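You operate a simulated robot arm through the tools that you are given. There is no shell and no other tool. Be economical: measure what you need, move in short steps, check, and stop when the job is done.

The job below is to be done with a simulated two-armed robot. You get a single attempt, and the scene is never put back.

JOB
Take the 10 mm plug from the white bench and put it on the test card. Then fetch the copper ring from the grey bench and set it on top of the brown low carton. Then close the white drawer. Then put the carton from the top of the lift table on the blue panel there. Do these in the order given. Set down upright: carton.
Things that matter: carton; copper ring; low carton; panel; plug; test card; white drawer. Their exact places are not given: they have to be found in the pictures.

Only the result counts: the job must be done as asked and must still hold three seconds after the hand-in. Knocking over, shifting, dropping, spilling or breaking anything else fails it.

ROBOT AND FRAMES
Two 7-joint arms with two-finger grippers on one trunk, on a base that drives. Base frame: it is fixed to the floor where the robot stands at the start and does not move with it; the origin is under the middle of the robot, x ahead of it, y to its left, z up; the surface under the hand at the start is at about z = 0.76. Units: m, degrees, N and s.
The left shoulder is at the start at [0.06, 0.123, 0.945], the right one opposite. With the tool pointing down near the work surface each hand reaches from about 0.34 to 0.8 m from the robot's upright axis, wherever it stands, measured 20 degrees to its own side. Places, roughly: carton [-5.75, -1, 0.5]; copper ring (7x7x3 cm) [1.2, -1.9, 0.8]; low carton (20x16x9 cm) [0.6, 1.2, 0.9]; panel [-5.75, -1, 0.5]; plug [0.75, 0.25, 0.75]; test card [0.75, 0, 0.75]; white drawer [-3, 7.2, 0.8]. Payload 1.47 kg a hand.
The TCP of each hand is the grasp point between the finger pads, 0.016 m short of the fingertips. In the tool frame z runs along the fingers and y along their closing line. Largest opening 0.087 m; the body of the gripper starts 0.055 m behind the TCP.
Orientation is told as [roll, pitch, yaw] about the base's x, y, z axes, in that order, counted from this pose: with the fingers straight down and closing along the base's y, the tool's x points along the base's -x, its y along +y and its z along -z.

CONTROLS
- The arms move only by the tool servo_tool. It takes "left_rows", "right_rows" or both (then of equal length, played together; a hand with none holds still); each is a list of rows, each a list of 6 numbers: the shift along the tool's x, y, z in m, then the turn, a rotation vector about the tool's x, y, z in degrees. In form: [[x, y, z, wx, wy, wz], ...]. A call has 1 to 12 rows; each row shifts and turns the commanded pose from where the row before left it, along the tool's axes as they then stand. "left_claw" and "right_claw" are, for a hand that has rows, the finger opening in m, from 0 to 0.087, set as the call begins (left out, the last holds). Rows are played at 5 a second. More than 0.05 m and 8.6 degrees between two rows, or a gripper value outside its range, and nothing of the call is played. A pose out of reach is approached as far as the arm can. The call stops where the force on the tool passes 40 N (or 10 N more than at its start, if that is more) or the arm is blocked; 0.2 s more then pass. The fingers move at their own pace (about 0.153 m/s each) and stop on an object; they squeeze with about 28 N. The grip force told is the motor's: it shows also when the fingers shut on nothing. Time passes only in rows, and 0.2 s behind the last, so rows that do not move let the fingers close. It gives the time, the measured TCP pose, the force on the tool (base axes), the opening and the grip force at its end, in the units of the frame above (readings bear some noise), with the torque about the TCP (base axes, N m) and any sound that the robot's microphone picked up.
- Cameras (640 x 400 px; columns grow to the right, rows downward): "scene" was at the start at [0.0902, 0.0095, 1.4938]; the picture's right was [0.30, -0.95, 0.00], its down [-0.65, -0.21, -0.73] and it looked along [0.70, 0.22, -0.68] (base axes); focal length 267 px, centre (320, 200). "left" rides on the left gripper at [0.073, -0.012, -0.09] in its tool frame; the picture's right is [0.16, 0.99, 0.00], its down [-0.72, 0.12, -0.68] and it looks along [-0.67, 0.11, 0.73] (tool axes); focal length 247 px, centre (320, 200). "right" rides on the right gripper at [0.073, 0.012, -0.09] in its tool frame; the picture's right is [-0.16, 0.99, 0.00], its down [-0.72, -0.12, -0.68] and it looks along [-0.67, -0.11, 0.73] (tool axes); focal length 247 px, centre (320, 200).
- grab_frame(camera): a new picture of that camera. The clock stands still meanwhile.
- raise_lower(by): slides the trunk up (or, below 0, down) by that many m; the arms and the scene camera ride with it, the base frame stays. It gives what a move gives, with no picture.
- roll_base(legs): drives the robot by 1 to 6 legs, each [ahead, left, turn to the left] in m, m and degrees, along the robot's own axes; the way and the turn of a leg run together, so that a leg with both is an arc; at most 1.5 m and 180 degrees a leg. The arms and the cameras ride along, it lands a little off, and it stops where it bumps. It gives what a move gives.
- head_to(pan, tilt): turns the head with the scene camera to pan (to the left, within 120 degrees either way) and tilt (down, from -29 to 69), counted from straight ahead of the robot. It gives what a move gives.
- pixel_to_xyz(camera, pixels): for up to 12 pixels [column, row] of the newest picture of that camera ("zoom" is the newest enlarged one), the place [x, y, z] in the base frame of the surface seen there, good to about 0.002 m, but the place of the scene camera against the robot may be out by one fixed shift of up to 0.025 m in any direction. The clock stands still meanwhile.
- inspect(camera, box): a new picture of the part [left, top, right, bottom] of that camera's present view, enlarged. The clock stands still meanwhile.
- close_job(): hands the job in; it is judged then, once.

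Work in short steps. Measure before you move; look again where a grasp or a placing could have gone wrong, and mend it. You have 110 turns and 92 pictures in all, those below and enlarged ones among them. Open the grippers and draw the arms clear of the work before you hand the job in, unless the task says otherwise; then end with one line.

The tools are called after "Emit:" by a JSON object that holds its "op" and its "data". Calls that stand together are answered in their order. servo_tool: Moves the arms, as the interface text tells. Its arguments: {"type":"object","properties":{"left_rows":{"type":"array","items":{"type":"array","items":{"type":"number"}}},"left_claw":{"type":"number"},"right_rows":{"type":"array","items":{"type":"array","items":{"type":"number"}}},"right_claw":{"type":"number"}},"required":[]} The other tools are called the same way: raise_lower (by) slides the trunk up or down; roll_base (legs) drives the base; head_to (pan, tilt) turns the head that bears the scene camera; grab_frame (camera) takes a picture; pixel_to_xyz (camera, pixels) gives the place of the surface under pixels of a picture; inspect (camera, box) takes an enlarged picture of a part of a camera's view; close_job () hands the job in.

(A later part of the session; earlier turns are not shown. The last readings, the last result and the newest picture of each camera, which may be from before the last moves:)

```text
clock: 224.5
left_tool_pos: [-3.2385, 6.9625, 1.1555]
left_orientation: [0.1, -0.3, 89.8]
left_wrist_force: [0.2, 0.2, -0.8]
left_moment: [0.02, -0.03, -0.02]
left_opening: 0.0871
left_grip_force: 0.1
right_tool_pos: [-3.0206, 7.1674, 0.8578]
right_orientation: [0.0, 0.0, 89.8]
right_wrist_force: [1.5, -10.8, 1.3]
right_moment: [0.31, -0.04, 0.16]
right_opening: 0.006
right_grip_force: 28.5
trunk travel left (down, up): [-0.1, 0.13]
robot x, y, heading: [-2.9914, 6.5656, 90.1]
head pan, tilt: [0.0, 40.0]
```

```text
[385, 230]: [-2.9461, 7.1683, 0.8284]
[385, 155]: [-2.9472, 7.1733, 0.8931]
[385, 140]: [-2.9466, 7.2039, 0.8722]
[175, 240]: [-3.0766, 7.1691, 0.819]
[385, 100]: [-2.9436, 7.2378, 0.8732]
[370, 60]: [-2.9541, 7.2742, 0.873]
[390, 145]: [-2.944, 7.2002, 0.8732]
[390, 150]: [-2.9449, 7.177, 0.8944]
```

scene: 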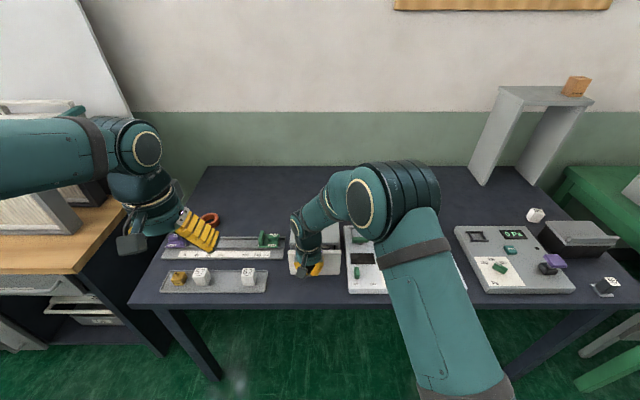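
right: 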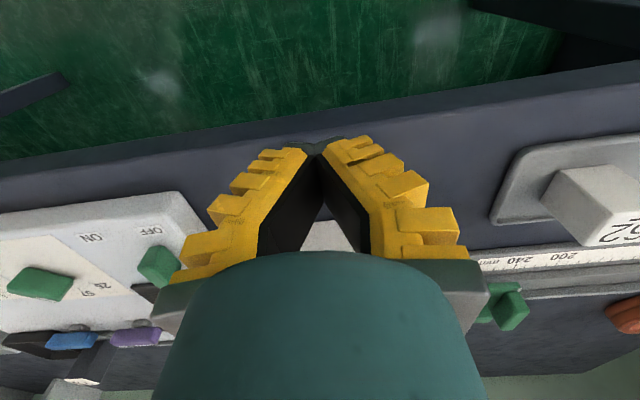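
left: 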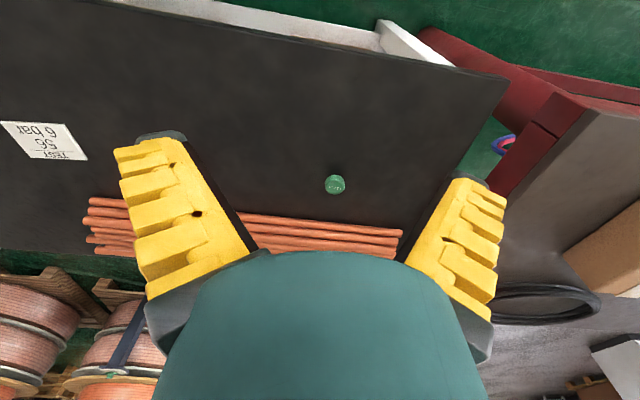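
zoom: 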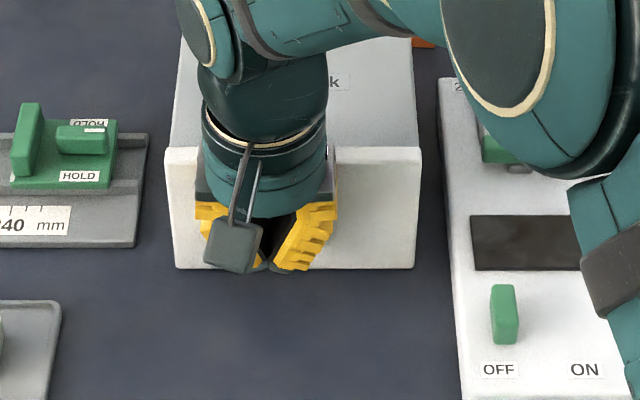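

The front face (7.169) now lies flush against the cabinet front (7.184). I withdraw the hand, raise it and check.

Emit:
{"op": "servo_tool", "data": {"right_rows": [[0.03, 0, 0, 0, 0, 0], [0.045, 0, 0, 0, 0, 0], [0.045, 0, 0, 0, 0, 0], [0.045, 0, -0.02, 0, 0, 0], [0, -0.02, -0.045, 0, 0, 0], [0, -0.02, -0.045, 0, 0, 0], [0, -0.02, -0.045, 0, 0, 0], [0, -0.02, -0.045, 0, 0, 0], [0, -0.02, -0.045, 0, 0, 0], [0.02, -0.045, 0, 0, 0, 0], [0.02, -0.045, 0, 0, 0, 0], [0, 0, 0, 0, 0, 0]]}}

Emit:
{"op": "inspect", "data": {"camera": "scene", "box": [270, 200, 370, 280]}}

Emit:
{"op": "pixel_to_xyz", "data": {"camera": "zoom", "pixels": [[300, 260], [300, 205], [300, 190], [300, 180], [300, 120]]}}

```text
clock: 227.1
left_tool_pos: [-3.2388, 6.9625, 1.1535]
left_orientation: [0.0, -0.1, 89.9]
left_wrist_force: [-0.5, -0.1, 0.4]
left_moment: [0.01, 0.01, 0.04]
left_opening: 0.087
left_grip_force: 0.1
right_tool_pos: [-2.8294, 6.9631, 1.1011]
right_orientation: [0.1, -0.2, 89.9]
right_wrist_force: [-0.1, -0.8, -0.1]
right_moment: [0.0, 0.0, 0.0]
right_opening: 0.0
right_grip_force: 28.7
trunk travel left (down, up): [-0.1, 0.13]
robot x, y, heading: [-2.9867, 6.5649, 90.1]
head pan, tilt: [0.0, 40.0]
```

```text
5.00 times, centred on (320, 240) of scene
```

zoom: 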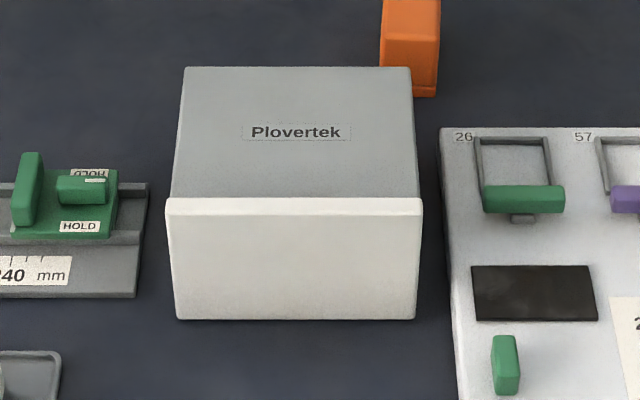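

```text
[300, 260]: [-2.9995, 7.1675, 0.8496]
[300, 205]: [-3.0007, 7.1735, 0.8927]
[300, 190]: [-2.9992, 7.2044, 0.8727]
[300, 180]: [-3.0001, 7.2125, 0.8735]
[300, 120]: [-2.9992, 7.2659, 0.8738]
```

The drawer is closed. Now to the lift table at (-5.75,-1): I back off to y about 4.2, turn to face west, and look ahead left.

Emit:
{"op": "roll_base", "data": {"legs": [[-1.2, 0.1, 0], [-1.15, 0, 0], [0, 0, 120]]}}

Emit:
{"op": "head_to", "data": {"pan": 30, "tilt": 20}}

Emit:
{"op": "grab_frame", "data": {"camera": "scene"}}

```text
clock: 243.5
left_tool_pos: [-3.3405, 3.8257, 1.1543]
left_orientation: [0.0, -0.1, -151.4]
left_wrist_force: [-0.4, -0.6, 0.8]
left_moment: [-0.01, 0.0, 0.01]
left_opening: 0.087
left_grip_force: 0.0
right_tool_pos: [-3.5369, 4.1834, 1.1012]
right_orientation: [0.0, -0.1, -151.5]
right_wrist_force: [0.0, -0.4, -0.1]
right_moment: [-0.03, -0.02, -0.02]
right_opening: 0.0
right_grip_force: 28.2
trunk travel left (down, up): [-0.1, 0.13]
robot x, y, heading: [-3.1123, 4.2397, -151.2]
head pan, tilt: [0.0, 40.0]
```

```text
clock: 244.5
left_tool_pos: [-3.3406, 3.8257, 1.1542]
left_orientation: [0.0, 0.0, -151.5]
left_wrist_force: [-0.4, -0.2, -0.4]
left_moment: [0.0, 0.01, 0.01]
left_opening: 0.0869
left_grip_force: 0.1
right_tool_pos: [-3.5363, 4.1846, 1.1022]
right_orientation: [0.1, 0.0, -151.4]
right_wrist_force: [-0.2, -0.1, -0.2]
right_moment: [0.04, 0.0, -0.01]
right_opening: 0.0001
right_grip_force: 27.9
trunk travel left (down, up): [-0.1, 0.13]
robot x, y, heading: [-3.1122, 4.2348, -151.3]
head pan, tilt: [30.0, 20.0]
```

```text
39 pictures are left
```

scene: 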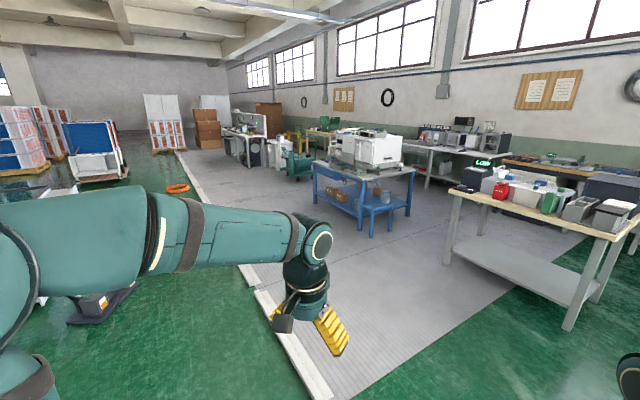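

I measure the blue table, the green lift-like thing near (298,165), the white curb, and the grey floor.

Emit:
{"op": "pixel_to_xyz", "data": {"camera": "scene", "pixels": [[340, 170], [298, 170], [298, 150], [255, 275], [290, 340], [300, 340], [400, 260], [230, 220], [180, 187], [260, 260], [410, 180], [235, 170]]}}

Emit:
{"op": "inspect", "data": {"camera": "scene", "box": [170, 100, 420, 250]}}

```text
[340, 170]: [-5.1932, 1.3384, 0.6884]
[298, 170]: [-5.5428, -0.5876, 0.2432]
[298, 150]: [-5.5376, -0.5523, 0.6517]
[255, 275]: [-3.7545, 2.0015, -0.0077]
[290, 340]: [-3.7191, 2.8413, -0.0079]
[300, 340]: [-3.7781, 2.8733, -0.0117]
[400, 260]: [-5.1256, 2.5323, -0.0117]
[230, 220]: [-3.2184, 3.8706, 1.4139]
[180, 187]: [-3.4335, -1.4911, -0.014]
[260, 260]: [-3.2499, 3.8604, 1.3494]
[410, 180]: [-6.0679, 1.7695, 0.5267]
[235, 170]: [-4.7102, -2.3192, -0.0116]
```

```text
2.56 times, centred on (295, 175) of scene
```

zoom: 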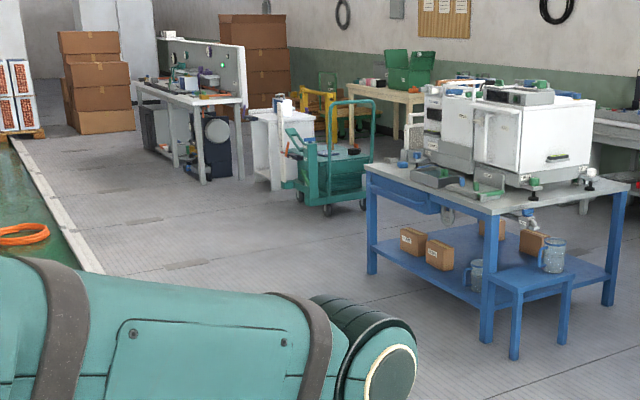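

The green lift cart at (-5.54,-0.6) is the lift table. I check the black object at (100,305) and blue table near corner before driving.

Emit:
{"op": "pixel_to_xyz", "data": {"camera": "scene", "pixels": [[75, 322], [125, 290], [135, 300], [372, 238], [358, 228], [412, 205], [447, 265], [567, 328]]}}

```text
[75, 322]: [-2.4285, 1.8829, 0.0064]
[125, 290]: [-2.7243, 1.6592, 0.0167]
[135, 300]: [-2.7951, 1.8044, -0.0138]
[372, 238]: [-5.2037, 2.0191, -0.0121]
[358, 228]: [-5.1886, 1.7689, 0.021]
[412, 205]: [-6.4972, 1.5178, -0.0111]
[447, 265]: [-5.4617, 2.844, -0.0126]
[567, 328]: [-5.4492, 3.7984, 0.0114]
```

The way along x=-4.2 is free (blue table begins at x=-5.2, black machine ends at -2.8). I turn to face south and drive there.

Emit:
{"op": "roll_base", "data": {"legs": [[0, 0, 61.3], [0.9, -0.55, 0], [0.9, -0.55, 0], [1.2, 0, 0], [0.8, 0, 0]]}}

Emit:
{"op": "head_to", "data": {"pan": -35, "tilt": 35}}

Emit:
{"op": "grab_frame", "data": {"camera": "scene"}}

```text
clock: 267.2
left_tool_pos: [-3.858, 0.0283, 1.1544]
left_orientation: [0.0, -0.1, -89.1]
left_wrist_force: [0.6, 0.2, 1.1]
left_moment: [0.01, 0.02, -0.02]
left_opening: 0.0871
left_grip_force: 0.1
right_tool_pos: [-4.266, 0.0223, 1.1012]
right_orientation: [0.0, -0.1, -89.2]
right_wrist_force: [-0.3, 0.4, -0.1]
right_moment: [0.03, 0.03, 0.0]
right_opening: 0.0
right_grip_force: 27.8
trunk travel left (down, up): [-0.1, 0.13]
robot x, y, heading: [-4.116, 0.4238, -88.8]
head pan, tilt: [30.0, 20.0]
```

```text
clock: 268.6
left_tool_pos: [-3.8585, 0.0292, 1.1534]
left_orientation: [0.0, -0.1, -89.1]
left_wrist_force: [0.2, -0.5, -0.5]
left_moment: [0.03, 0.02, 0.0]
left_opening: 0.0872
left_grip_force: 0.3
right_tool_pos: [-4.2674, 0.0225, 1.1022]
right_orientation: [0.1, -0.1, -89.1]
right_wrist_force: [0.8, -1.1, 0.3]
right_moment: [0.01, 0.0, 0.01]
right_opening: 0.0001
right_grip_force: 27.8
trunk travel left (down, up): [-0.1, 0.13]
robot x, y, heading: [-4.1158, 0.4237, -88.9]
head pan, tilt: [-35.0, 35.0]
```

```text
37 pictures are left
```

scene: 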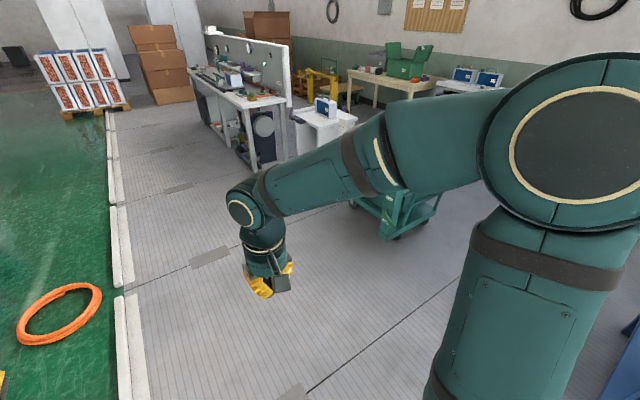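

The lift table hides behind the right arm at (400,200). I turn right 50 degrees to face it.

Emit:
{"op": "roll_base", "data": {"legs": [[0, 0, -50]]}}

Emit:
{"op": "head_to", "data": {"pan": 0, "tilt": 35}}

Emit:
{"op": "grab_frame", "data": {"camera": "scene"}}

Emit:
{"op": "inspect", "data": {"camera": "scene", "box": [220, 70, 400, 200]}}

```text
clock: 271.2
left_tool_pos: [-4.2513, -0.0273, 1.1542]
left_orientation: [0.1, -0.2, -139.1]
left_wrist_force: [-0.4, -0.5, -0.1]
left_moment: [0.01, -0.03, 0.01]
left_opening: 0.0872
left_grip_force: 0.0
right_tool_pos: [-4.5204, 0.2805, 1.1017]
right_orientation: [0.0, -0.1, -139.1]
right_wrist_force: [-0.3, -0.1, -0.2]
right_moment: [0.01, -0.01, 0.04]
right_opening: 0.0001
right_grip_force: 27.8
trunk travel left (down, up): [-0.1, 0.13]
robot x, y, heading: [-4.116, 0.4252, -138.9]
head pan, tilt: [-35.0, 35.0]
```

```text
clock: 272.2
left_tool_pos: [-4.2521, -0.0261, 1.1543]
left_orientation: [0.1, -0.1, -139.0]
left_wrist_force: [-0.2, -0.9, -0.6]
left_moment: [0.02, -0.02, 0.02]
left_opening: 0.0871
left_grip_force: 0.0
right_tool_pos: [-4.5194, 0.2823, 1.1003]
right_orientation: [0.0, -0.1, -139.1]
right_wrist_force: [1.2, -0.4, 0.2]
right_moment: [-0.02, -0.02, -0.03]
right_opening: 0.0
right_grip_force: 27.9
trunk travel left (down, up): [-0.1, 0.13]
robot x, y, heading: [-4.1153, 0.4245, -138.9]
head pan, tilt: [0.0, 35.0]
```

```text
36 pictures are left
```

scene: 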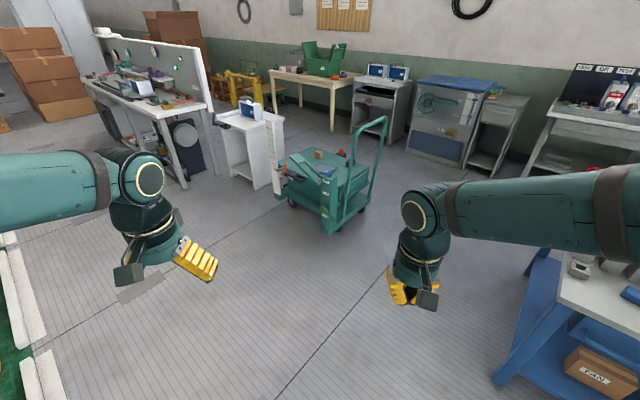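

```text
3.08 times, centred on (310, 135) of scene
```

zoom: 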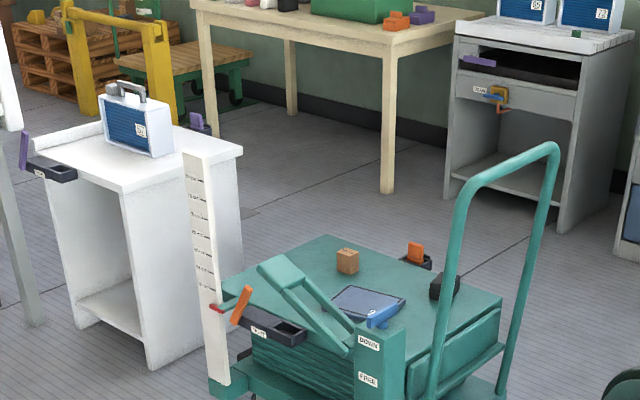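

The carton is the small brown cube at zoom (347,260), the panel the blue plate at (368,302). I measure these and the cart's outline.

Emit:
{"op": "pixel_to_xyz", "data": {"camera": "zoom", "pixels": [[348, 250], [347, 262], [365, 300], [328, 305], [400, 297], [330, 237], [500, 300], [228, 290], [420, 250], [550, 150], [290, 270], [385, 315]]}}

Emit:
{"op": "inspect", "data": {"camera": "scene", "box": [270, 110, 400, 240]}}

```text
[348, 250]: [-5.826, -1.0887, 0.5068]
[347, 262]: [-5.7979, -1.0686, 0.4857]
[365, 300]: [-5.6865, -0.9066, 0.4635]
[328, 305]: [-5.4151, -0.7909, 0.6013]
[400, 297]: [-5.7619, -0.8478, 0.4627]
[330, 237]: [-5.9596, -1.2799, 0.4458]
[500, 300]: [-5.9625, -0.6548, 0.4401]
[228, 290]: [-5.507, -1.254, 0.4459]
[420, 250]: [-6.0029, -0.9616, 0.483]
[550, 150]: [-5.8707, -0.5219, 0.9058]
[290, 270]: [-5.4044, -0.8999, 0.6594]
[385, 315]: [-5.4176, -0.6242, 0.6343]
```

```text
3.08 times, centred on (335, 175) of scene
```

zoom: 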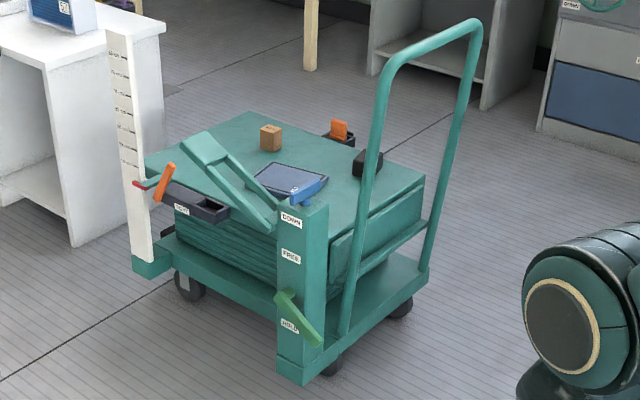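

I measure the panel's corners, carton, lever, ruler post, and the room around the cart to pick a side to reach from.

Emit:
{"op": "pixel_to_xyz", "data": {"camera": "zoom", "pixels": [[276, 163], [255, 178], [326, 176], [300, 196], [270, 127], [262, 148], [281, 148], [270, 150], [245, 113], [424, 178], [340, 138], [362, 165]]}}

Emit:
{"op": "pixel_to_xyz", "data": {"camera": "scene", "pixels": [[272, 188], [283, 125], [238, 170], [405, 150], [335, 130], [350, 132], [300, 160], [325, 230], [366, 212], [290, 207], [370, 130], [290, 115]]}}

```text
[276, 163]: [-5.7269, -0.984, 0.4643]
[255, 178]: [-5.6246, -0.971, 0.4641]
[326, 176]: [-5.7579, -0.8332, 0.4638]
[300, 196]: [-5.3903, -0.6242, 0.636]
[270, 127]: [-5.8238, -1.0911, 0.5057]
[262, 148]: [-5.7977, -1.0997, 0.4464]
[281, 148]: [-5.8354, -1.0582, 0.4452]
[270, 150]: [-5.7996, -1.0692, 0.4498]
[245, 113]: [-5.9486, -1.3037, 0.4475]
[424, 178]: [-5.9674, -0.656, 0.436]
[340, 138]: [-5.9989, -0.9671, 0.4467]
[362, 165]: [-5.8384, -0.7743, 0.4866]
```

```text
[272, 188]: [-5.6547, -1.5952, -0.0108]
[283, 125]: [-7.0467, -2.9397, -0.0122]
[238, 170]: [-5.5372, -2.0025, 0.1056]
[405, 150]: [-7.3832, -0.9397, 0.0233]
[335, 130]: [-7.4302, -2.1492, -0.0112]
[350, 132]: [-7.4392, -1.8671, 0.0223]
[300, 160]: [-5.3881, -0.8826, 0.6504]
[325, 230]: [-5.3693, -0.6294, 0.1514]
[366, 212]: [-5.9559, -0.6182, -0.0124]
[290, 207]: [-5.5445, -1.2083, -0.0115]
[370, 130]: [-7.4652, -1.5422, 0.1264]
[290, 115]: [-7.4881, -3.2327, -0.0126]
```

West of the cart the floor is free to x=-7.4, so I will reach from there, facing east. I check the corridor between cart and blue table with a look to the right.

Emit:
{"op": "head_to", "data": {"pan": -40, "tilt": 30}}

Emit:
{"op": "grab_frame", "data": {"camera": "scene"}}

Emit:
{"op": "pixel_to_xyz", "data": {"camera": "scene", "pixels": [[100, 150], [160, 150], [220, 150], [280, 150], [340, 150], [400, 150], [250, 230], [320, 230], [400, 230], [460, 300], [520, 300], [460, 200]]}}

```text
clock: 273.3
left_tool_pos: [-4.2516, -0.0264, 1.1538]
left_orientation: [0.0, -0.1, -138.9]
left_wrist_force: [-0.7, -0.8, -0.3]
left_moment: [-0.01, 0.02, -0.03]
left_opening: 0.0871
left_grip_force: 0.0
right_tool_pos: [-4.5201, 0.2816, 1.1018]
right_orientation: [0.1, -0.1, -139.1]
right_wrist_force: [0.5, 0.0, 0.4]
right_moment: [0.03, 0.0, 0.01]
right_opening: 0.0001
right_grip_force: 28.3
trunk travel left (down, up): [-0.1, 0.13]
robot x, y, heading: [-4.1158, 0.4237, -138.7]
head pan, tilt: [-40.0, 30.0]
```

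```text
33 pictures are left
```

scene: 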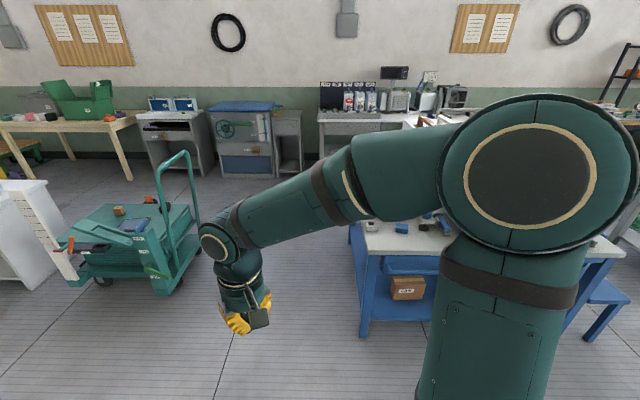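

```text
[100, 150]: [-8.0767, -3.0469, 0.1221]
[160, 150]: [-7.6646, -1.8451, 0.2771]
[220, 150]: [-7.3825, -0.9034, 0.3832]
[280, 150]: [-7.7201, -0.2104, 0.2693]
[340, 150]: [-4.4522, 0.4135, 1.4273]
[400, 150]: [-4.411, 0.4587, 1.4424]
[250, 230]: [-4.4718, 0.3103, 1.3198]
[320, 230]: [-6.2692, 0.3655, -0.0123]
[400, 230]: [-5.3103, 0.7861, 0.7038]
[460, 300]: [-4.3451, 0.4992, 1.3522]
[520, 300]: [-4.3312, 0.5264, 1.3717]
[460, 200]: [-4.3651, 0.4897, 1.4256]
```

Emit:
{"op": "pixel_to_xyz", "data": {"camera": "scene", "pixels": [[362, 335], [353, 240], [360, 225], [350, 230], [195, 225], [160, 290], [185, 158], [198, 262], [175, 285], [330, 165], [313, 155], [215, 175]]}}

```text
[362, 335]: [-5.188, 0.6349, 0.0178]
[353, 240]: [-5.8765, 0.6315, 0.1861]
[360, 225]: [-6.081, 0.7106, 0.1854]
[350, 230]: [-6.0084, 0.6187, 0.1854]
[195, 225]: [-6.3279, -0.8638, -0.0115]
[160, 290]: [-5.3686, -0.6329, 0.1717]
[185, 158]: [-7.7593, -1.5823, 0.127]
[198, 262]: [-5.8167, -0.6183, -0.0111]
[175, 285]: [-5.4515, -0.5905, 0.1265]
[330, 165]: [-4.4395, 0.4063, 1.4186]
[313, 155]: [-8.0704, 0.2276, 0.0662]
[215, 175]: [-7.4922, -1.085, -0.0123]
```

Corridor from y=-0.52 (cart handle) to 0.62 (blue table). I turn to heading 0 and drive backwards along y about 0.03, to x=-5.7, then check the pose.

Emit:
{"op": "roll_base", "data": {"legs": [[0, 0, 138.8], [-0.4, -0.39, 0]]}}

```text
clock: 282.9
left_tool_pos: [-4.1184, 0.2864, 1.1542]
left_orientation: [0.0, 0.0, -0.8]
left_wrist_force: [-0.2, 0.4, 0.7]
left_moment: [0.01, -0.02, 0.0]
left_opening: 0.0869
left_grip_force: 0.0
right_tool_pos: [-4.1237, -0.1222, 1.1006]
right_orientation: [0.1, -0.1, -0.9]
right_wrist_force: [0.2, -0.9, 0.0]
right_moment: [0.02, 0.0, -0.02]
right_opening: 0.0
right_grip_force: 27.6
trunk travel left (down, up): [-0.1, 0.13]
robot x, y, heading: [-4.5217, 0.0439, -0.8]
head pan, tilt: [-40.0, 30.0]
```

At (-4.52,0.044), heading -0.8. I correct the heading and back along the corridor to x about -6.82.

Emit:
{"op": "roll_base", "data": {"legs": [[-0.1, 0, 0.8], [-1.1, 0, 0], [-1.1, 0, 0]]}}

Emit:
{"op": "head_to", "data": {"pan": -60, "tilt": 40}}

Emit:
{"op": "grab_frame", "data": {"camera": "scene"}}

```text
clock: 294.6
left_tool_pos: [-6.4239, 0.2719, 1.1541]
left_orientation: [0.0, -0.1, 1.0]
left_wrist_force: [-0.3, -0.2, 0.9]
left_moment: [0.02, -0.01, 0.0]
left_opening: 0.087
left_grip_force: 0.0
right_tool_pos: [-6.4153, -0.1375, 1.1011]
right_orientation: [-0.1, -0.2, 1.0]
right_wrist_force: [-0.5, -0.5, 0.0]
right_moment: [0.0, -0.02, -0.02]
right_opening: 0.0
right_grip_force: 27.7
trunk travel left (down, up): [-0.1, 0.13]
robot x, y, heading: [-6.8161, 0.018, 1.3]
head pan, tilt: [-40.0, 30.0]
```

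```text
clock: 295.4
left_tool_pos: [-6.4226, 0.2712, 1.1541]
left_orientation: [0.1, -0.1, 1.2]
left_wrist_force: [0.9, 0.0, 0.2]
left_moment: [0.0, -0.01, 0.0]
left_opening: 0.0871
left_grip_force: 0.0
right_tool_pos: [-6.4147, -0.138, 1.1024]
right_orientation: [0.0, -0.1, 1.0]
right_wrist_force: [0.0, -0.7, 0.0]
right_moment: [0.0, 0.0, 0.0]
right_opening: 0.0002
right_grip_force: 28.0
trunk travel left (down, up): [-0.1, 0.13]
robot x, y, heading: [-6.8193, 0.012, 1.2]
head pan, tilt: [-60.0, 40.0]
```

```text
32 pictures are left
```

scene: 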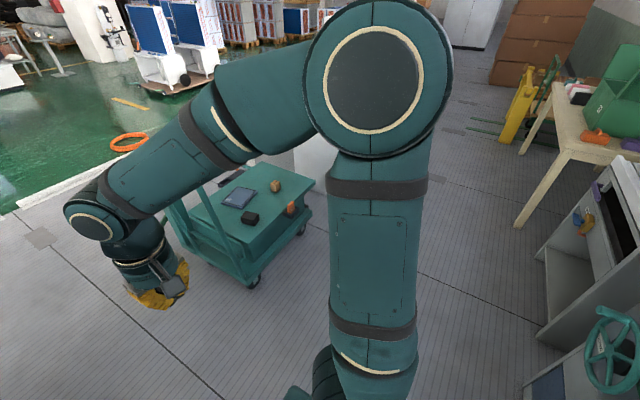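

A green handwheel shows at (612,345) near my right rear. I measure it and the cart's west edge before strafing right.

Emit:
{"op": "pixel_to_xyz", "data": {"camera": "scene", "pixels": [[600, 310], [587, 355], [540, 340], [530, 380], [252, 285], [303, 232], [290, 208], [537, 255], [515, 225], [300, 205]]}}

```text
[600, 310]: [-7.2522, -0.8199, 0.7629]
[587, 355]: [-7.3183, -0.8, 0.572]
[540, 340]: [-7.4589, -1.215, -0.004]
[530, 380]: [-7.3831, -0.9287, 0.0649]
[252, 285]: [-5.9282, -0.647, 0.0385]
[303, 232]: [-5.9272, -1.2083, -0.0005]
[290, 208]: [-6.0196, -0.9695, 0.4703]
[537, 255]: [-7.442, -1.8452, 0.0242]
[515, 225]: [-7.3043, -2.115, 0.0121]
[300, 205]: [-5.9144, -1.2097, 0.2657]
```

I move 0.12 ahead, clear of the handwheel, then strafe right to y about -0.88, and look at the cart.

Emit:
{"op": "roll_base", "data": {"legs": [[0.12, 0, -1.2], [0, -0.9, 0]]}}

Emit:
{"op": "head_to", "data": {"pan": 0, "tilt": 45}}

Emit:
{"op": "grab_frame", "data": {"camera": "scene"}}

```text
clock: 304.6
left_tool_pos: [-6.3012, -0.6618, 1.1535]
left_orientation: [0.0, -0.1, -1.2]
left_wrist_force: [-0.6, -0.3, 0.1]
left_moment: [-0.02, 0.0, -0.01]
left_opening: 0.087
left_grip_force: 0.1
right_tool_pos: [-6.3085, -1.0699, 1.1024]
right_orientation: [0.1, -0.2, -1.1]
right_wrist_force: [-0.8, -0.2, 0.2]
right_moment: [0.01, 0.01, -0.02]
right_opening: 0.0002
right_grip_force: 28.4
trunk travel left (down, up): [-0.1, 0.13]
robot x, y, heading: [-6.7086, -0.9073, -1.1]
head pan, tilt: [-60.0, 40.0]
```

```text
clock: 305.9
left_tool_pos: [-6.2997, -0.6604, 1.1535]
left_orientation: [0.0, 0.0, -1.2]
left_wrist_force: [0.8, 0.8, -0.4]
left_moment: [0.01, -0.03, 0.01]
left_opening: 0.0869
left_grip_force: 0.0
right_tool_pos: [-6.3089, -1.0689, 1.1017]
right_orientation: [0.0, -0.1, -1.2]
right_wrist_force: [-0.5, 0.0, -0.5]
right_moment: [0.01, 0.0, 0.04]
right_opening: 0.0
right_grip_force: 27.3
trunk travel left (down, up): [-0.1, 0.13]
robot x, y, heading: [-6.7064, -0.9048, -0.7]
head pan, tilt: [0.0, 45.0]
```

```text
31 pictures are left
```

scene: 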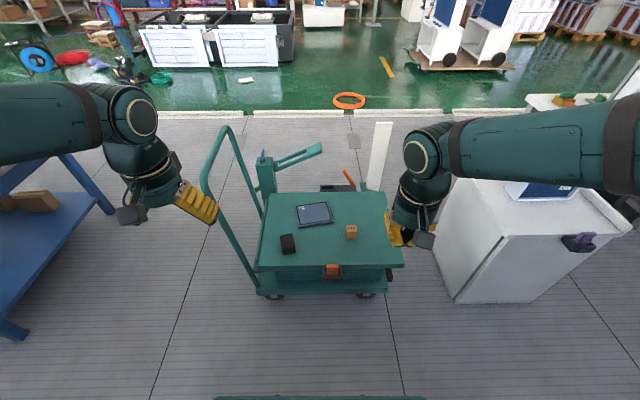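

A clear view of the cart top: carton (351,232), blue panel (314,213), black thing (288,243), orange thing (332,270). I enlarge and measure.

Emit:
{"op": "inspect", "data": {"camera": "scene", "box": [250, 185, 410, 295]}}

Emit:
{"op": "pixel_to_xyz", "data": {"camera": "zoom", "pixels": [[402, 173], [404, 190], [250, 112], [195, 90], [310, 80], [205, 165], [330, 145], [330, 320], [330, 345], [60, 330], [600, 320], [150, 225]]}}

```text
3.64 times, centred on (330, 240) of scene
```

zoom: 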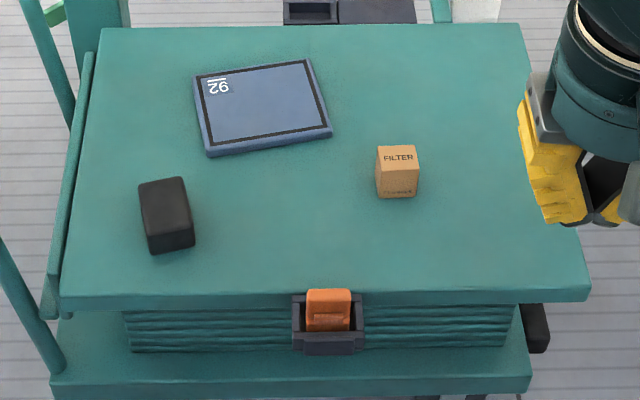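

```text
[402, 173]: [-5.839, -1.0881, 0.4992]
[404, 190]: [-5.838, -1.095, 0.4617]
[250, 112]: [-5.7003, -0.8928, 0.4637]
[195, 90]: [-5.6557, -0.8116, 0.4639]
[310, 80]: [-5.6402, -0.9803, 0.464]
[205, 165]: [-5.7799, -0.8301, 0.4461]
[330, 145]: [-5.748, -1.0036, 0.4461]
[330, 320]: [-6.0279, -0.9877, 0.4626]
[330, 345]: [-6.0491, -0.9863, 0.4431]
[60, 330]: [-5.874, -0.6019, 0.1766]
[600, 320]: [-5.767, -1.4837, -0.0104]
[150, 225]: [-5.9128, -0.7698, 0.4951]
```

I raise the left hand out of the way of the cart's handle, drive ahead 0.28, and lower the trunk by 0.1 for reach.

Emit:
{"op": "servo_tool", "data": {"left_rows": [[0.015, 0, -0.045, 0, 0, 0], [0.015, 0, -0.045, 0, 0, 0], [0.015, 0, -0.045, 0, 0, 0], [0, 0, 0, 0, 0, 0]], "right_rows": [[0, 0, 0, 0, 0, 0], [0, 0, 0, 0, 0, 0], [0, 0, 0, 0, 0, 0], [0, 0, 0, 0, 0, 0]], "right_claw": 0.087}}

Emit:
{"op": "roll_base", "data": {"legs": [[0.28, 0, 0.9]]}}

Emit:
{"op": "raise_lower", "data": {"by": -0.1}}

Emit:
{"op": "grab_frame", "data": {"camera": "right"}}

```text
clock: 306.9
left_tool_pos: [-6.3461, -0.6627, 1.2895]
left_orientation: [0.0, -0.1, -1.1]
left_wrist_force: [-0.5, 0.1, -0.9]
left_moment: [-0.01, 0.04, 0.01]
left_opening: 0.0869
left_grip_force: 0.0
right_tool_pos: [-6.3069, -1.0693, 1.1007]
right_orientation: [0.0, -0.1, -1.1]
right_wrist_force: [-0.6, 0.2, -0.1]
right_moment: [0.02, 0.03, 0.02]
right_opening: 0.087
right_grip_force: 0.1
trunk travel left (down, up): [-0.1, 0.13]
robot x, y, heading: [-6.7067, -0.9046, -1.0]
head pan, tilt: [0.0, 45.0]
```

```text
clock: 308.9
left_tool_pos: [-6.071, -0.6617, 1.2873]
left_orientation: [0.0, -0.1, -0.5]
left_wrist_force: [1.2, -1.2, -0.1]
left_moment: [0.02, 0.07, 0.0]
left_opening: 0.087
left_grip_force: 0.0
right_tool_pos: [-6.029, -1.0675, 1.1001]
right_orientation: [0.1, -0.2, -0.5]
right_wrist_force: [0.5, 0.9, -0.5]
right_moment: [0.04, 0.03, 0.02]
right_opening: 0.087
right_grip_force: 0.0
trunk travel left (down, up): [-0.1, 0.13]
robot x, y, heading: [-6.4271, -0.9112, -0.5]
head pan, tilt: [0.0, 45.0]
```

```text
clock: 310.2
left_tool_pos: [-6.0732, -0.661, 1.1894]
left_orientation: [0.0, -0.1, -0.6]
left_wrist_force: [0.1, 0.0, -0.2]
left_moment: [0.02, 0.01, 0.0]
left_opening: 0.0872
left_grip_force: 0.0
right_tool_pos: [-6.0296, -1.0676, 1.0006]
right_orientation: [0.0, -0.2, -0.6]
right_wrist_force: [0.2, -0.6, 0.4]
right_moment: [0.02, -0.02, 0.02]
right_opening: 0.0872
right_grip_force: 0.1
trunk travel left (down, up): [0.0, 0.23]
robot x, y, heading: [-6.4264, -0.9081, -0.6]
head pan, tilt: [0.0, 45.0]
```

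```text
29 pictures are left
```

right: 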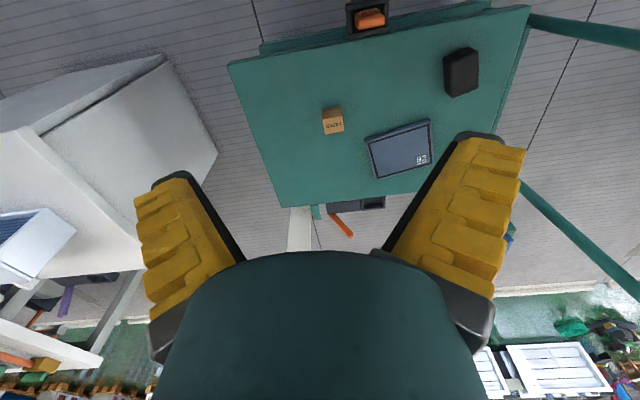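

The carton is at (333,121). I move above it, at about (-5.82,-1.075), to z 0.65 and measure.

Emit:
{"op": "servo_tool", "data": {"right_rows": [[-0.0235, 0, 0.039, 0, 0, 0], [-0.0235, 0, 0.039, 0, 0, 0], [-0.0235, 0, 0.039, 0, 0, 0], [-0.0235, 0, 0.039, 0, 0, 0], [-0.0235, 0, 0.039, 0, 0, 0], [-0.0235, 0, 0.039, 0, 0, 0], [-0.0235, 0, 0.039, 0, 0, 0], [-0.0235, 0, 0.039, 0, 0, 0], [-0.0235, 0, 0.039, 0, 0, 0], [0, 0, 0, 0, 0, 0]]}}

Emit:
{"op": "grab_frame", "data": {"camera": "right"}}

Emit:
{"op": "inspect", "data": {"camera": "right", "box": [240, 40, 400, 140]}}

```text
clock: 312.4
left_tool_pos: [-6.0723, -0.6605, 1.1877]
left_orientation: [0.0, -0.1, -0.4]
left_wrist_force: [0.1, -0.7, 0.3]
left_moment: [0.03, 0.0, 0.0]
left_opening: 0.0872
left_grip_force: 0.0
right_tool_pos: [-5.819, -1.0692, 0.649]
right_orientation: [0.1, -0.1, -0.6]
right_wrist_force: [-0.3, -0.9, -0.5]
right_moment: [0.0, -0.02, -0.01]
right_opening: 0.0871
right_grip_force: 0.1
trunk travel left (down, up): [0.0, 0.23]
robot x, y, heading: [-6.4279, -0.9076, -0.5]
head pan, tilt: [0.0, 45.0]
```

```text
28 pictures are left
```

right: 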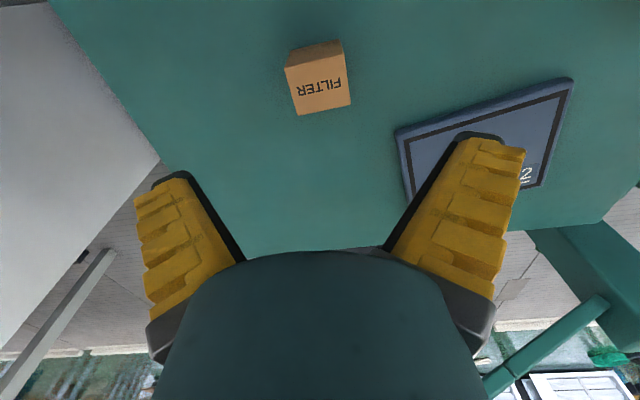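

```text
4.00 times, centred on (320, 90) of right
```

zoom: 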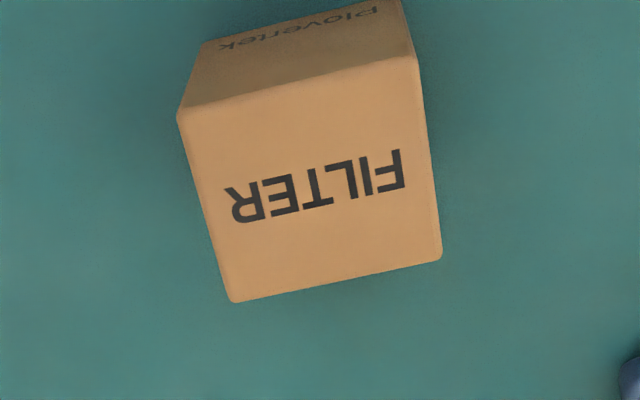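

Emit:
{"op": "pixel_to_xyz", "data": {"camera": "zoom", "pixels": [[190, 115], [413, 64], [432, 252], [238, 293], [310, 180], [60, 300]]}}

Emit:
{"op": "pixel_to_xyz", "data": {"camera": "right", "pixels": [[400, 135], [568, 84], [540, 180], [410, 195], [480, 105], [405, 155]]}}

```text
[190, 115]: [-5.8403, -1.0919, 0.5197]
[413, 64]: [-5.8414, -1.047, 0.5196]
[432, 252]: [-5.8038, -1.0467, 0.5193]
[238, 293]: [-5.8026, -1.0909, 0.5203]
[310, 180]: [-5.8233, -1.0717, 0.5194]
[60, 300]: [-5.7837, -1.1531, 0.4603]
```

```text
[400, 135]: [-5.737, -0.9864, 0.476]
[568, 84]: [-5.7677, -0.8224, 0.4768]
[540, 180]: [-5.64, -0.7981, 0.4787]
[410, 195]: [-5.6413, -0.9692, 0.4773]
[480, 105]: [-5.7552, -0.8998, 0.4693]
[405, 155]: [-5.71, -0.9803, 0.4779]
```

Carton: centre (-5.822,-1.069), top 0.5195, base 0.460, square to the hand. Panel top 0.477, centre (-5.70,-0.895). I descend to z 0.495 and close.

Emit:
{"op": "servo_tool", "data": {"right_rows": [[0.003, 0, 0.04, 0, 0, 0], [0, 0, 0.04, 0, 0, 0], [0, 0, 0.04, 0, 0, 0], [0, 0, 0.034, 0, 0, 0], [0, 0, 0, 0, 0, 0]]}}

Emit:
{"op": "servo_tool", "data": {"right_rows": [[0, 0, 0, 0, 0, 0], [0, 0, 0, 0, 0, 0], [0, 0, 0, 0, 0, 0], [0, 0, 0, 0, 0, 0]], "right_claw": 0.0}}

Emit:
{"op": "servo_tool", "data": {"right_rows": [[0, 0, -0.03, 0, 0, 0], [0, 0, -0.03, 0, 0, 0], [0, 0, 0, 0, 0, 0]]}}

Emit:
{"op": "grab_frame", "data": {"camera": "right"}}

```text
clock: 313.6
left_tool_pos: [-6.072, -0.6609, 1.1903]
left_orientation: [0.0, -0.1, -0.6]
left_wrist_force: [-0.1, -0.9, -0.8]
left_moment: [0.02, 0.0, -0.02]
left_opening: 0.0867
left_grip_force: 0.1
right_tool_pos: [-5.819, -1.0711, 0.4965]
right_orientation: [0.1, -0.2, -0.6]
right_wrist_force: [-0.7, -0.2, -0.1]
right_moment: [-0.03, -0.02, 0.02]
right_opening: 0.087
right_grip_force: 0.1
trunk travel left (down, up): [0.0, 0.23]
robot x, y, heading: [-6.4279, -0.9049, -0.5]
head pan, tilt: [0.0, 45.0]
```

```text
clock: 314.6
left_tool_pos: [-6.0719, -0.6612, 1.1884]
left_orientation: [0.0, 0.0, -0.5]
left_wrist_force: [0.2, -1.1, -0.6]
left_moment: [0.0, 0.03, -0.01]
left_opening: 0.0871
left_grip_force: 0.1
right_tool_pos: [-5.8184, -1.0699, 0.4972]
right_orientation: [-0.1, -0.1, -0.5]
right_wrist_force: [0.2, 0.1, 0.5]
right_moment: [-0.03, -0.01, -0.03]
right_opening: 0.0514
right_grip_force: 28.5
trunk travel left (down, up): [0.0, 0.23]
robot x, y, heading: [-6.428, -0.9062, -0.2]
head pan, tilt: [0.0, 45.0]
```

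```text
clock: 315.4
left_tool_pos: [-6.0728, -0.6608, 1.1873]
left_orientation: [0.0, -0.1, -0.5]
left_wrist_force: [0.2, -0.1, 0.1]
left_moment: [0.03, 0.01, 0.02]
left_opening: 0.0871
left_grip_force: 0.0
right_tool_pos: [-5.8176, -1.0701, 0.5563]
right_orientation: [0.0, -0.1, -0.5]
right_wrist_force: [0.4, 0.6, -0.5]
right_moment: [-0.01, 0.01, 0.0]
right_opening: 0.0515
right_grip_force: 28.1
trunk travel left (down, up): [0.0, 0.23]
robot x, y, heading: [-6.4287, -0.905, -0.2]
head pan, tilt: [0.0, 45.0]
```

```text
26 pictures are left
```

right: 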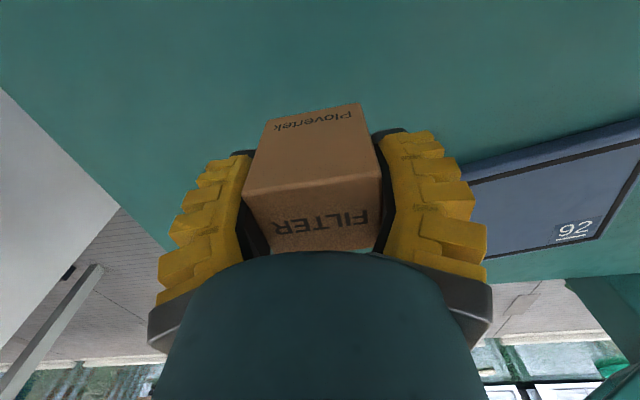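

Held and lifted upright. I carry it over the panel centre at (-5.70,-0.895) and lower to just above it.

Emit:
{"op": "servo_tool", "data": {"right_rows": [[-0.024, 0.035, 0, 0, 0, 0], [-0.024, 0.035, 0, 0, 0, 0], [-0.024, 0.035, 0, 0, 0, 0], [-0.024, 0.035, 0, 0, 0, 0], [-0.022, 0.035, 0, 0, 0, 0], [0, 0, 0.02, 0, 0, 0], [0, 0, 0.01, 0, 0, 0], [0, 0, 0, 0, 0, 0]]}}

Emit:
{"op": "grab_frame", "data": {"camera": "scene"}}

Emit:
{"op": "grab_frame", "data": {"camera": "right"}}

```text
clock: 317.2
left_tool_pos: [-6.0723, -0.6615, 1.1878]
left_orientation: [-0.1, -0.1, -0.5]
left_wrist_force: [0.3, -0.4, -0.4]
left_moment: [-0.02, -0.01, 0.03]
left_opening: 0.0869
left_grip_force: 0.0
right_tool_pos: [-5.7421, -0.9161, 0.5351]
right_orientation: [-0.1, -0.1, -0.5]
right_wrist_force: [-0.7, 0.5, -0.7]
right_moment: [0.01, -0.01, -0.02]
right_opening: 0.0505
right_grip_force: 27.7
right hand out of reach, approached as far as the arm can: row 4, 5, 6
trunk travel left (down, up): [0.0, 0.23]
robot x, y, heading: [-6.4299, -0.9085, -0.0]
head pan, tilt: [0.0, 45.0]
```

```text
25 pictures are left
```

scene: 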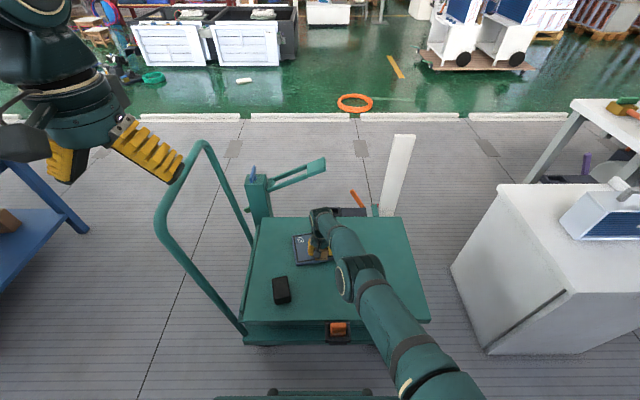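

```text
24 pictures are left
```

right: 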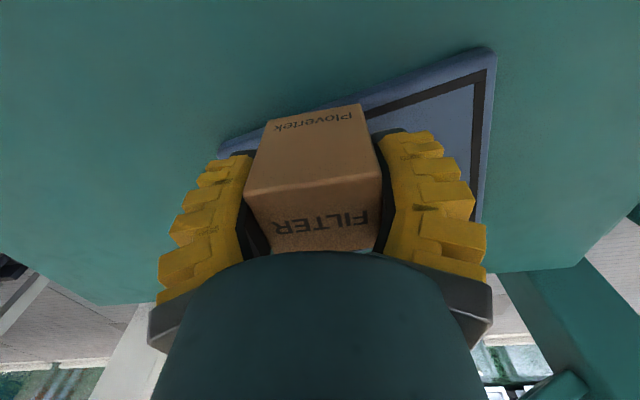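

The arm falls 4 cm short. I measure the room between the base front (320,393) and the cart's orange holder before inching ahead.

Emit:
{"op": "pixel_to_xyz", "data": {"camera": "scene", "pixels": [[338, 343], [338, 338], [320, 397], [275, 391], [366, 391], [290, 345], [300, 320], [281, 292]]}}

```text
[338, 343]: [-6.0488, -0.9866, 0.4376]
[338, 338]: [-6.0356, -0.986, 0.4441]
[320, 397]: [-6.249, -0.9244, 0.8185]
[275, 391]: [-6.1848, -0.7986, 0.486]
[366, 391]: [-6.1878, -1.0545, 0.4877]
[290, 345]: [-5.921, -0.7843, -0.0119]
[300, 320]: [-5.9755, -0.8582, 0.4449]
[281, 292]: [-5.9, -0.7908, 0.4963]
```

Gap of 13 cm from the base's front bar to the holder. I drive ahead 0.05 with the carton held 2 cm above the panel.

Emit:
{"op": "roll_base", "data": {"legs": [[0.05, 0, 0]]}}

Emit:
{"op": "servo_tool", "data": {"right_rows": [[0.004, 0.01, 0, 0, 0, 0], [0.004, 0.01, 0, 0, 0, 0], [0, 0, 0, 0, 0, 0]]}}

Emit:
{"op": "grab_frame", "data": {"camera": "right"}}

```text
clock: 318.1
left_tool_pos: [-6.0206, -0.6616, 1.1888]
left_orientation: [0.0, 0.0, -0.5]
left_wrist_force: [0.1, -0.1, 0.0]
left_moment: [0.02, 0.02, 0.01]
left_opening: 0.087
left_grip_force: 0.1
right_tool_pos: [-5.691, -0.9162, 0.5334]
right_orientation: [0.0, -0.2, -0.5]
right_wrist_force: [0.4, 0.3, -1.7]
right_moment: [0.0, 0.02, -0.02]
right_opening: 0.0507
right_grip_force: 27.8
trunk travel left (down, up): [0.0, 0.23]
robot x, y, heading: [-6.3751, -0.9069, -0.4]
head pan, tilt: [0.0, 45.0]
```

```text
clock: 318.9
left_tool_pos: [-6.0218, -0.6617, 1.1892]
left_orientation: [0.0, 0.0, -0.5]
left_wrist_force: [0.4, 0.0, 0.8]
left_moment: [0.03, 0.04, 0.01]
left_opening: 0.0871
left_grip_force: 0.0
right_tool_pos: [-5.699, -0.896, 0.533]
right_orientation: [0.0, -0.1, -0.4]
right_wrist_force: [0.1, 0.3, -0.4]
right_moment: [-0.02, -0.02, 0.03]
right_opening: 0.0504
right_grip_force: 28.4
trunk travel left (down, up): [0.0, 0.23]
robot x, y, heading: [-6.3757, -0.9071, -0.3]
head pan, tilt: [0.0, 45.0]
```

```text
23 pictures are left
```

right: 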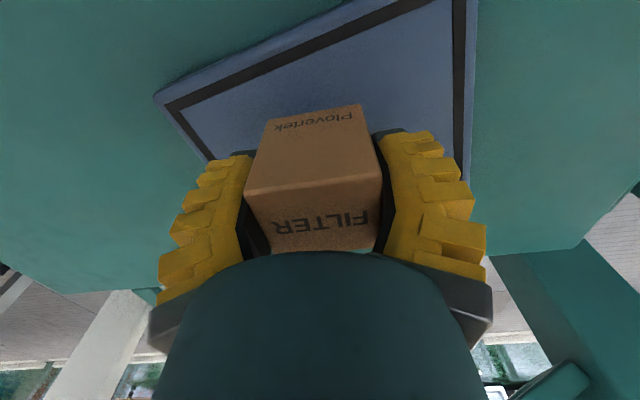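

The carton is over the panel's middle. I lower it in small steps to z about 0.515.

Emit:
{"op": "servo_tool", "data": {"right_rows": [[0, 0, 0.01, 0, 0, 0], [0, 0, 0.005, 0, 0, 0], [0, 0, 0.002, 0, 0, 0], [0, 0, 0, 0, 0, 0]]}}

```text
clock: 319.9
left_tool_pos: [-6.0214, -0.6607, 1.1878]
left_orientation: [0.0, -0.1, -0.6]
left_wrist_force: [0.7, -0.4, 0.3]
left_moment: [-0.01, 0.01, -0.01]
left_opening: 0.0872
left_grip_force: 0.0
right_tool_pos: [-5.7045, -0.8973, 0.5215]
right_orientation: [0.1, -0.3, -0.5]
right_wrist_force: [0.5, 0.1, -1.6]
right_moment: [-0.03, 0.03, -0.01]
right_opening: 0.0504
right_grip_force: 27.7
right hand out of reach, approached as far as the arm can: row 1
trunk travel left (down, up): [0.0, 0.23]
robot x, y, heading: [-6.3746, -0.9109, -0.4]
head pan, tilt: [0.0, 45.0]
```

Near the reach limit again; I draw back 6 mm and go on down.

Emit:
{"op": "servo_tool", "data": {"right_rows": [[0.006, 0, 0.002, 0, 0, 0], [0, 0, 0.002, 0, 0, 0], [0, 0, 0.001, 0, 0, 0], [0, 0, 0, 0, 0, 0]]}}

```text
clock: 320.9
left_tool_pos: [-6.0218, -0.6626, 1.1891]
left_orientation: [0.0, -0.1, -0.5]
left_wrist_force: [0.4, -0.3, 0.7]
left_moment: [-0.02, 0.04, -0.01]
left_opening: 0.087
left_grip_force: 0.1
right_tool_pos: [-5.7092, -0.8955, 0.5133]
right_orientation: [0.0, -0.2, -0.5]
right_wrist_force: [-1.7, -0.4, 5.4]
right_moment: [0.01, 0.21, 0.03]
right_opening: 0.0504
right_grip_force: 27.9
trunk travel left (down, up): [0.0, 0.23]
robot x, y, heading: [-6.3748, -0.9061, -0.5]
head pan, tilt: [0.0, 45.0]
```

Contact at z 0.513 with 5.4 N. I open and rise straight up.

Emit:
{"op": "servo_tool", "data": {"right_rows": [[0, 0, 0, 0, 0, 0], [0, 0, 0, 0, 0, 0], [0, 0, 0, 0, 0, 0]], "right_claw": 0.087}}

Emit:
{"op": "servo_tool", "data": {"right_rows": [[0.001, 0, -0.02, 0, 0, 0], [0.002, 0, -0.03, 0, 0, 0], [0.005, 0, -0.04, 0, 0, 0], [0.01, 0, -0.04, 0, 0, 0], [0.02, 0, -0.04, 0, 0, 0], [0.02, 0, -0.04, 0, 0, 0], [0.03, 0, -0.04, 0, 0, 0], [0.03, 0, -0.04, 0, 0, 0], [0, 0, 0, 0, 0, 0]]}}

Emit:
{"op": "grab_frame", "data": {"camera": "right"}}

```text
clock: 321.7
left_tool_pos: [-6.0218, -0.6613, 1.1889]
left_orientation: [0.0, -0.1, -0.5]
left_wrist_force: [0.4, -1.1, -0.2]
left_moment: [-0.01, -0.02, 0.01]
left_opening: 0.0871
left_grip_force: 0.1
right_tool_pos: [-5.7087, -0.8961, 0.5136]
right_orientation: [0.0, -0.1, -0.5]
right_wrist_force: [0.2, 0.2, 0.0]
right_moment: [0.02, -0.02, 0.03]
right_opening: 0.0867
right_grip_force: 0.1
trunk travel left (down, up): [0.0, 0.23]
robot x, y, heading: [-6.3784, -0.9062, -0.6]
head pan, tilt: [0.0, 45.0]
```

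```text
clock: 323.7
left_tool_pos: [-6.0208, -0.6613, 1.1884]
left_orientation: [0.0, -0.1, -0.5]
left_wrist_force: [-0.4, 0.1, 0.9]
left_moment: [0.01, 0.0, -0.04]
left_opening: 0.087
left_grip_force: 0.0
right_tool_pos: [-5.6652, -0.8401, 0.7454]
right_orientation: [0.1, 0.1, -0.4]
right_wrist_force: [0.7, 0.2, -0.2]
right_moment: [-0.02, 0.0, 0.0]
right_opening: 0.0869
right_grip_force: 0.0
right hand out of reach, approached as far as the arm can: row 1, 2, 3, 4, 5, 6, 7, 8
trunk travel left (down, up): [0.0, 0.23]
robot x, y, heading: [-6.3788, -0.9049, -0.3]
head pan, tilt: [0.0, 45.0]
```

```text
22 pictures are left
```

right: 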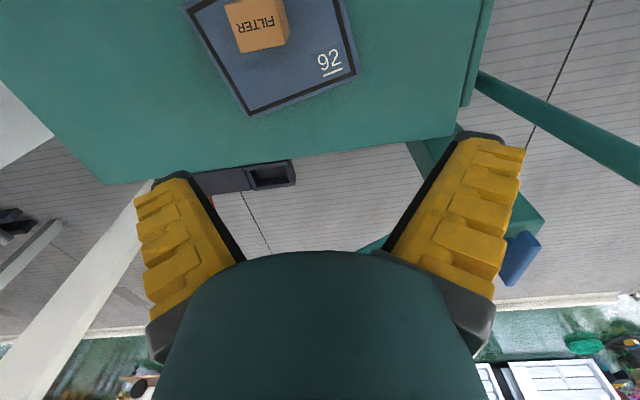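

The hand drifted while rising (the command was ahead of the reach), so I check the carton on the panel.

Emit:
{"op": "inspect", "data": {"camera": "scene", "box": [230, 200, 430, 340]}}

Emit:
{"op": "pixel_to_xyz", "data": {"camera": "right", "pixels": [[236, 30], [284, 15], [287, 42], [241, 50], [260, 35], [247, 112], [355, 72], [187, 10]]}}

```text
2.86 times, centred on (330, 270) of scene
```

zoom: 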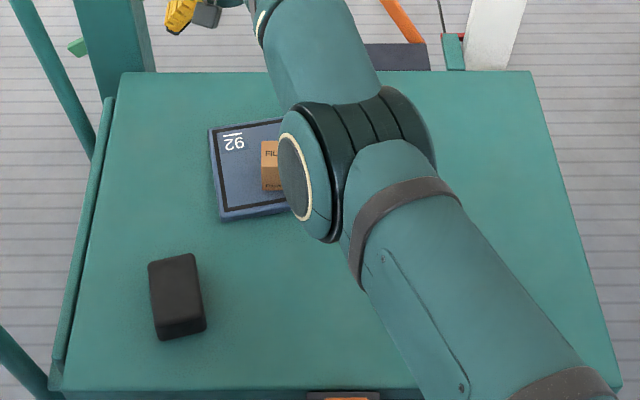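

```text
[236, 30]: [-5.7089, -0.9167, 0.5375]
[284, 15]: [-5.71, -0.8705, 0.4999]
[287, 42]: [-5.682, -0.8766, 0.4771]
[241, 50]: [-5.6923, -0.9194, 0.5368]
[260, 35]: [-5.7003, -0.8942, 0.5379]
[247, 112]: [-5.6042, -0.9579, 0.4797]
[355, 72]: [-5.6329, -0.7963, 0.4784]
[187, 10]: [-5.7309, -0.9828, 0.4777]
```

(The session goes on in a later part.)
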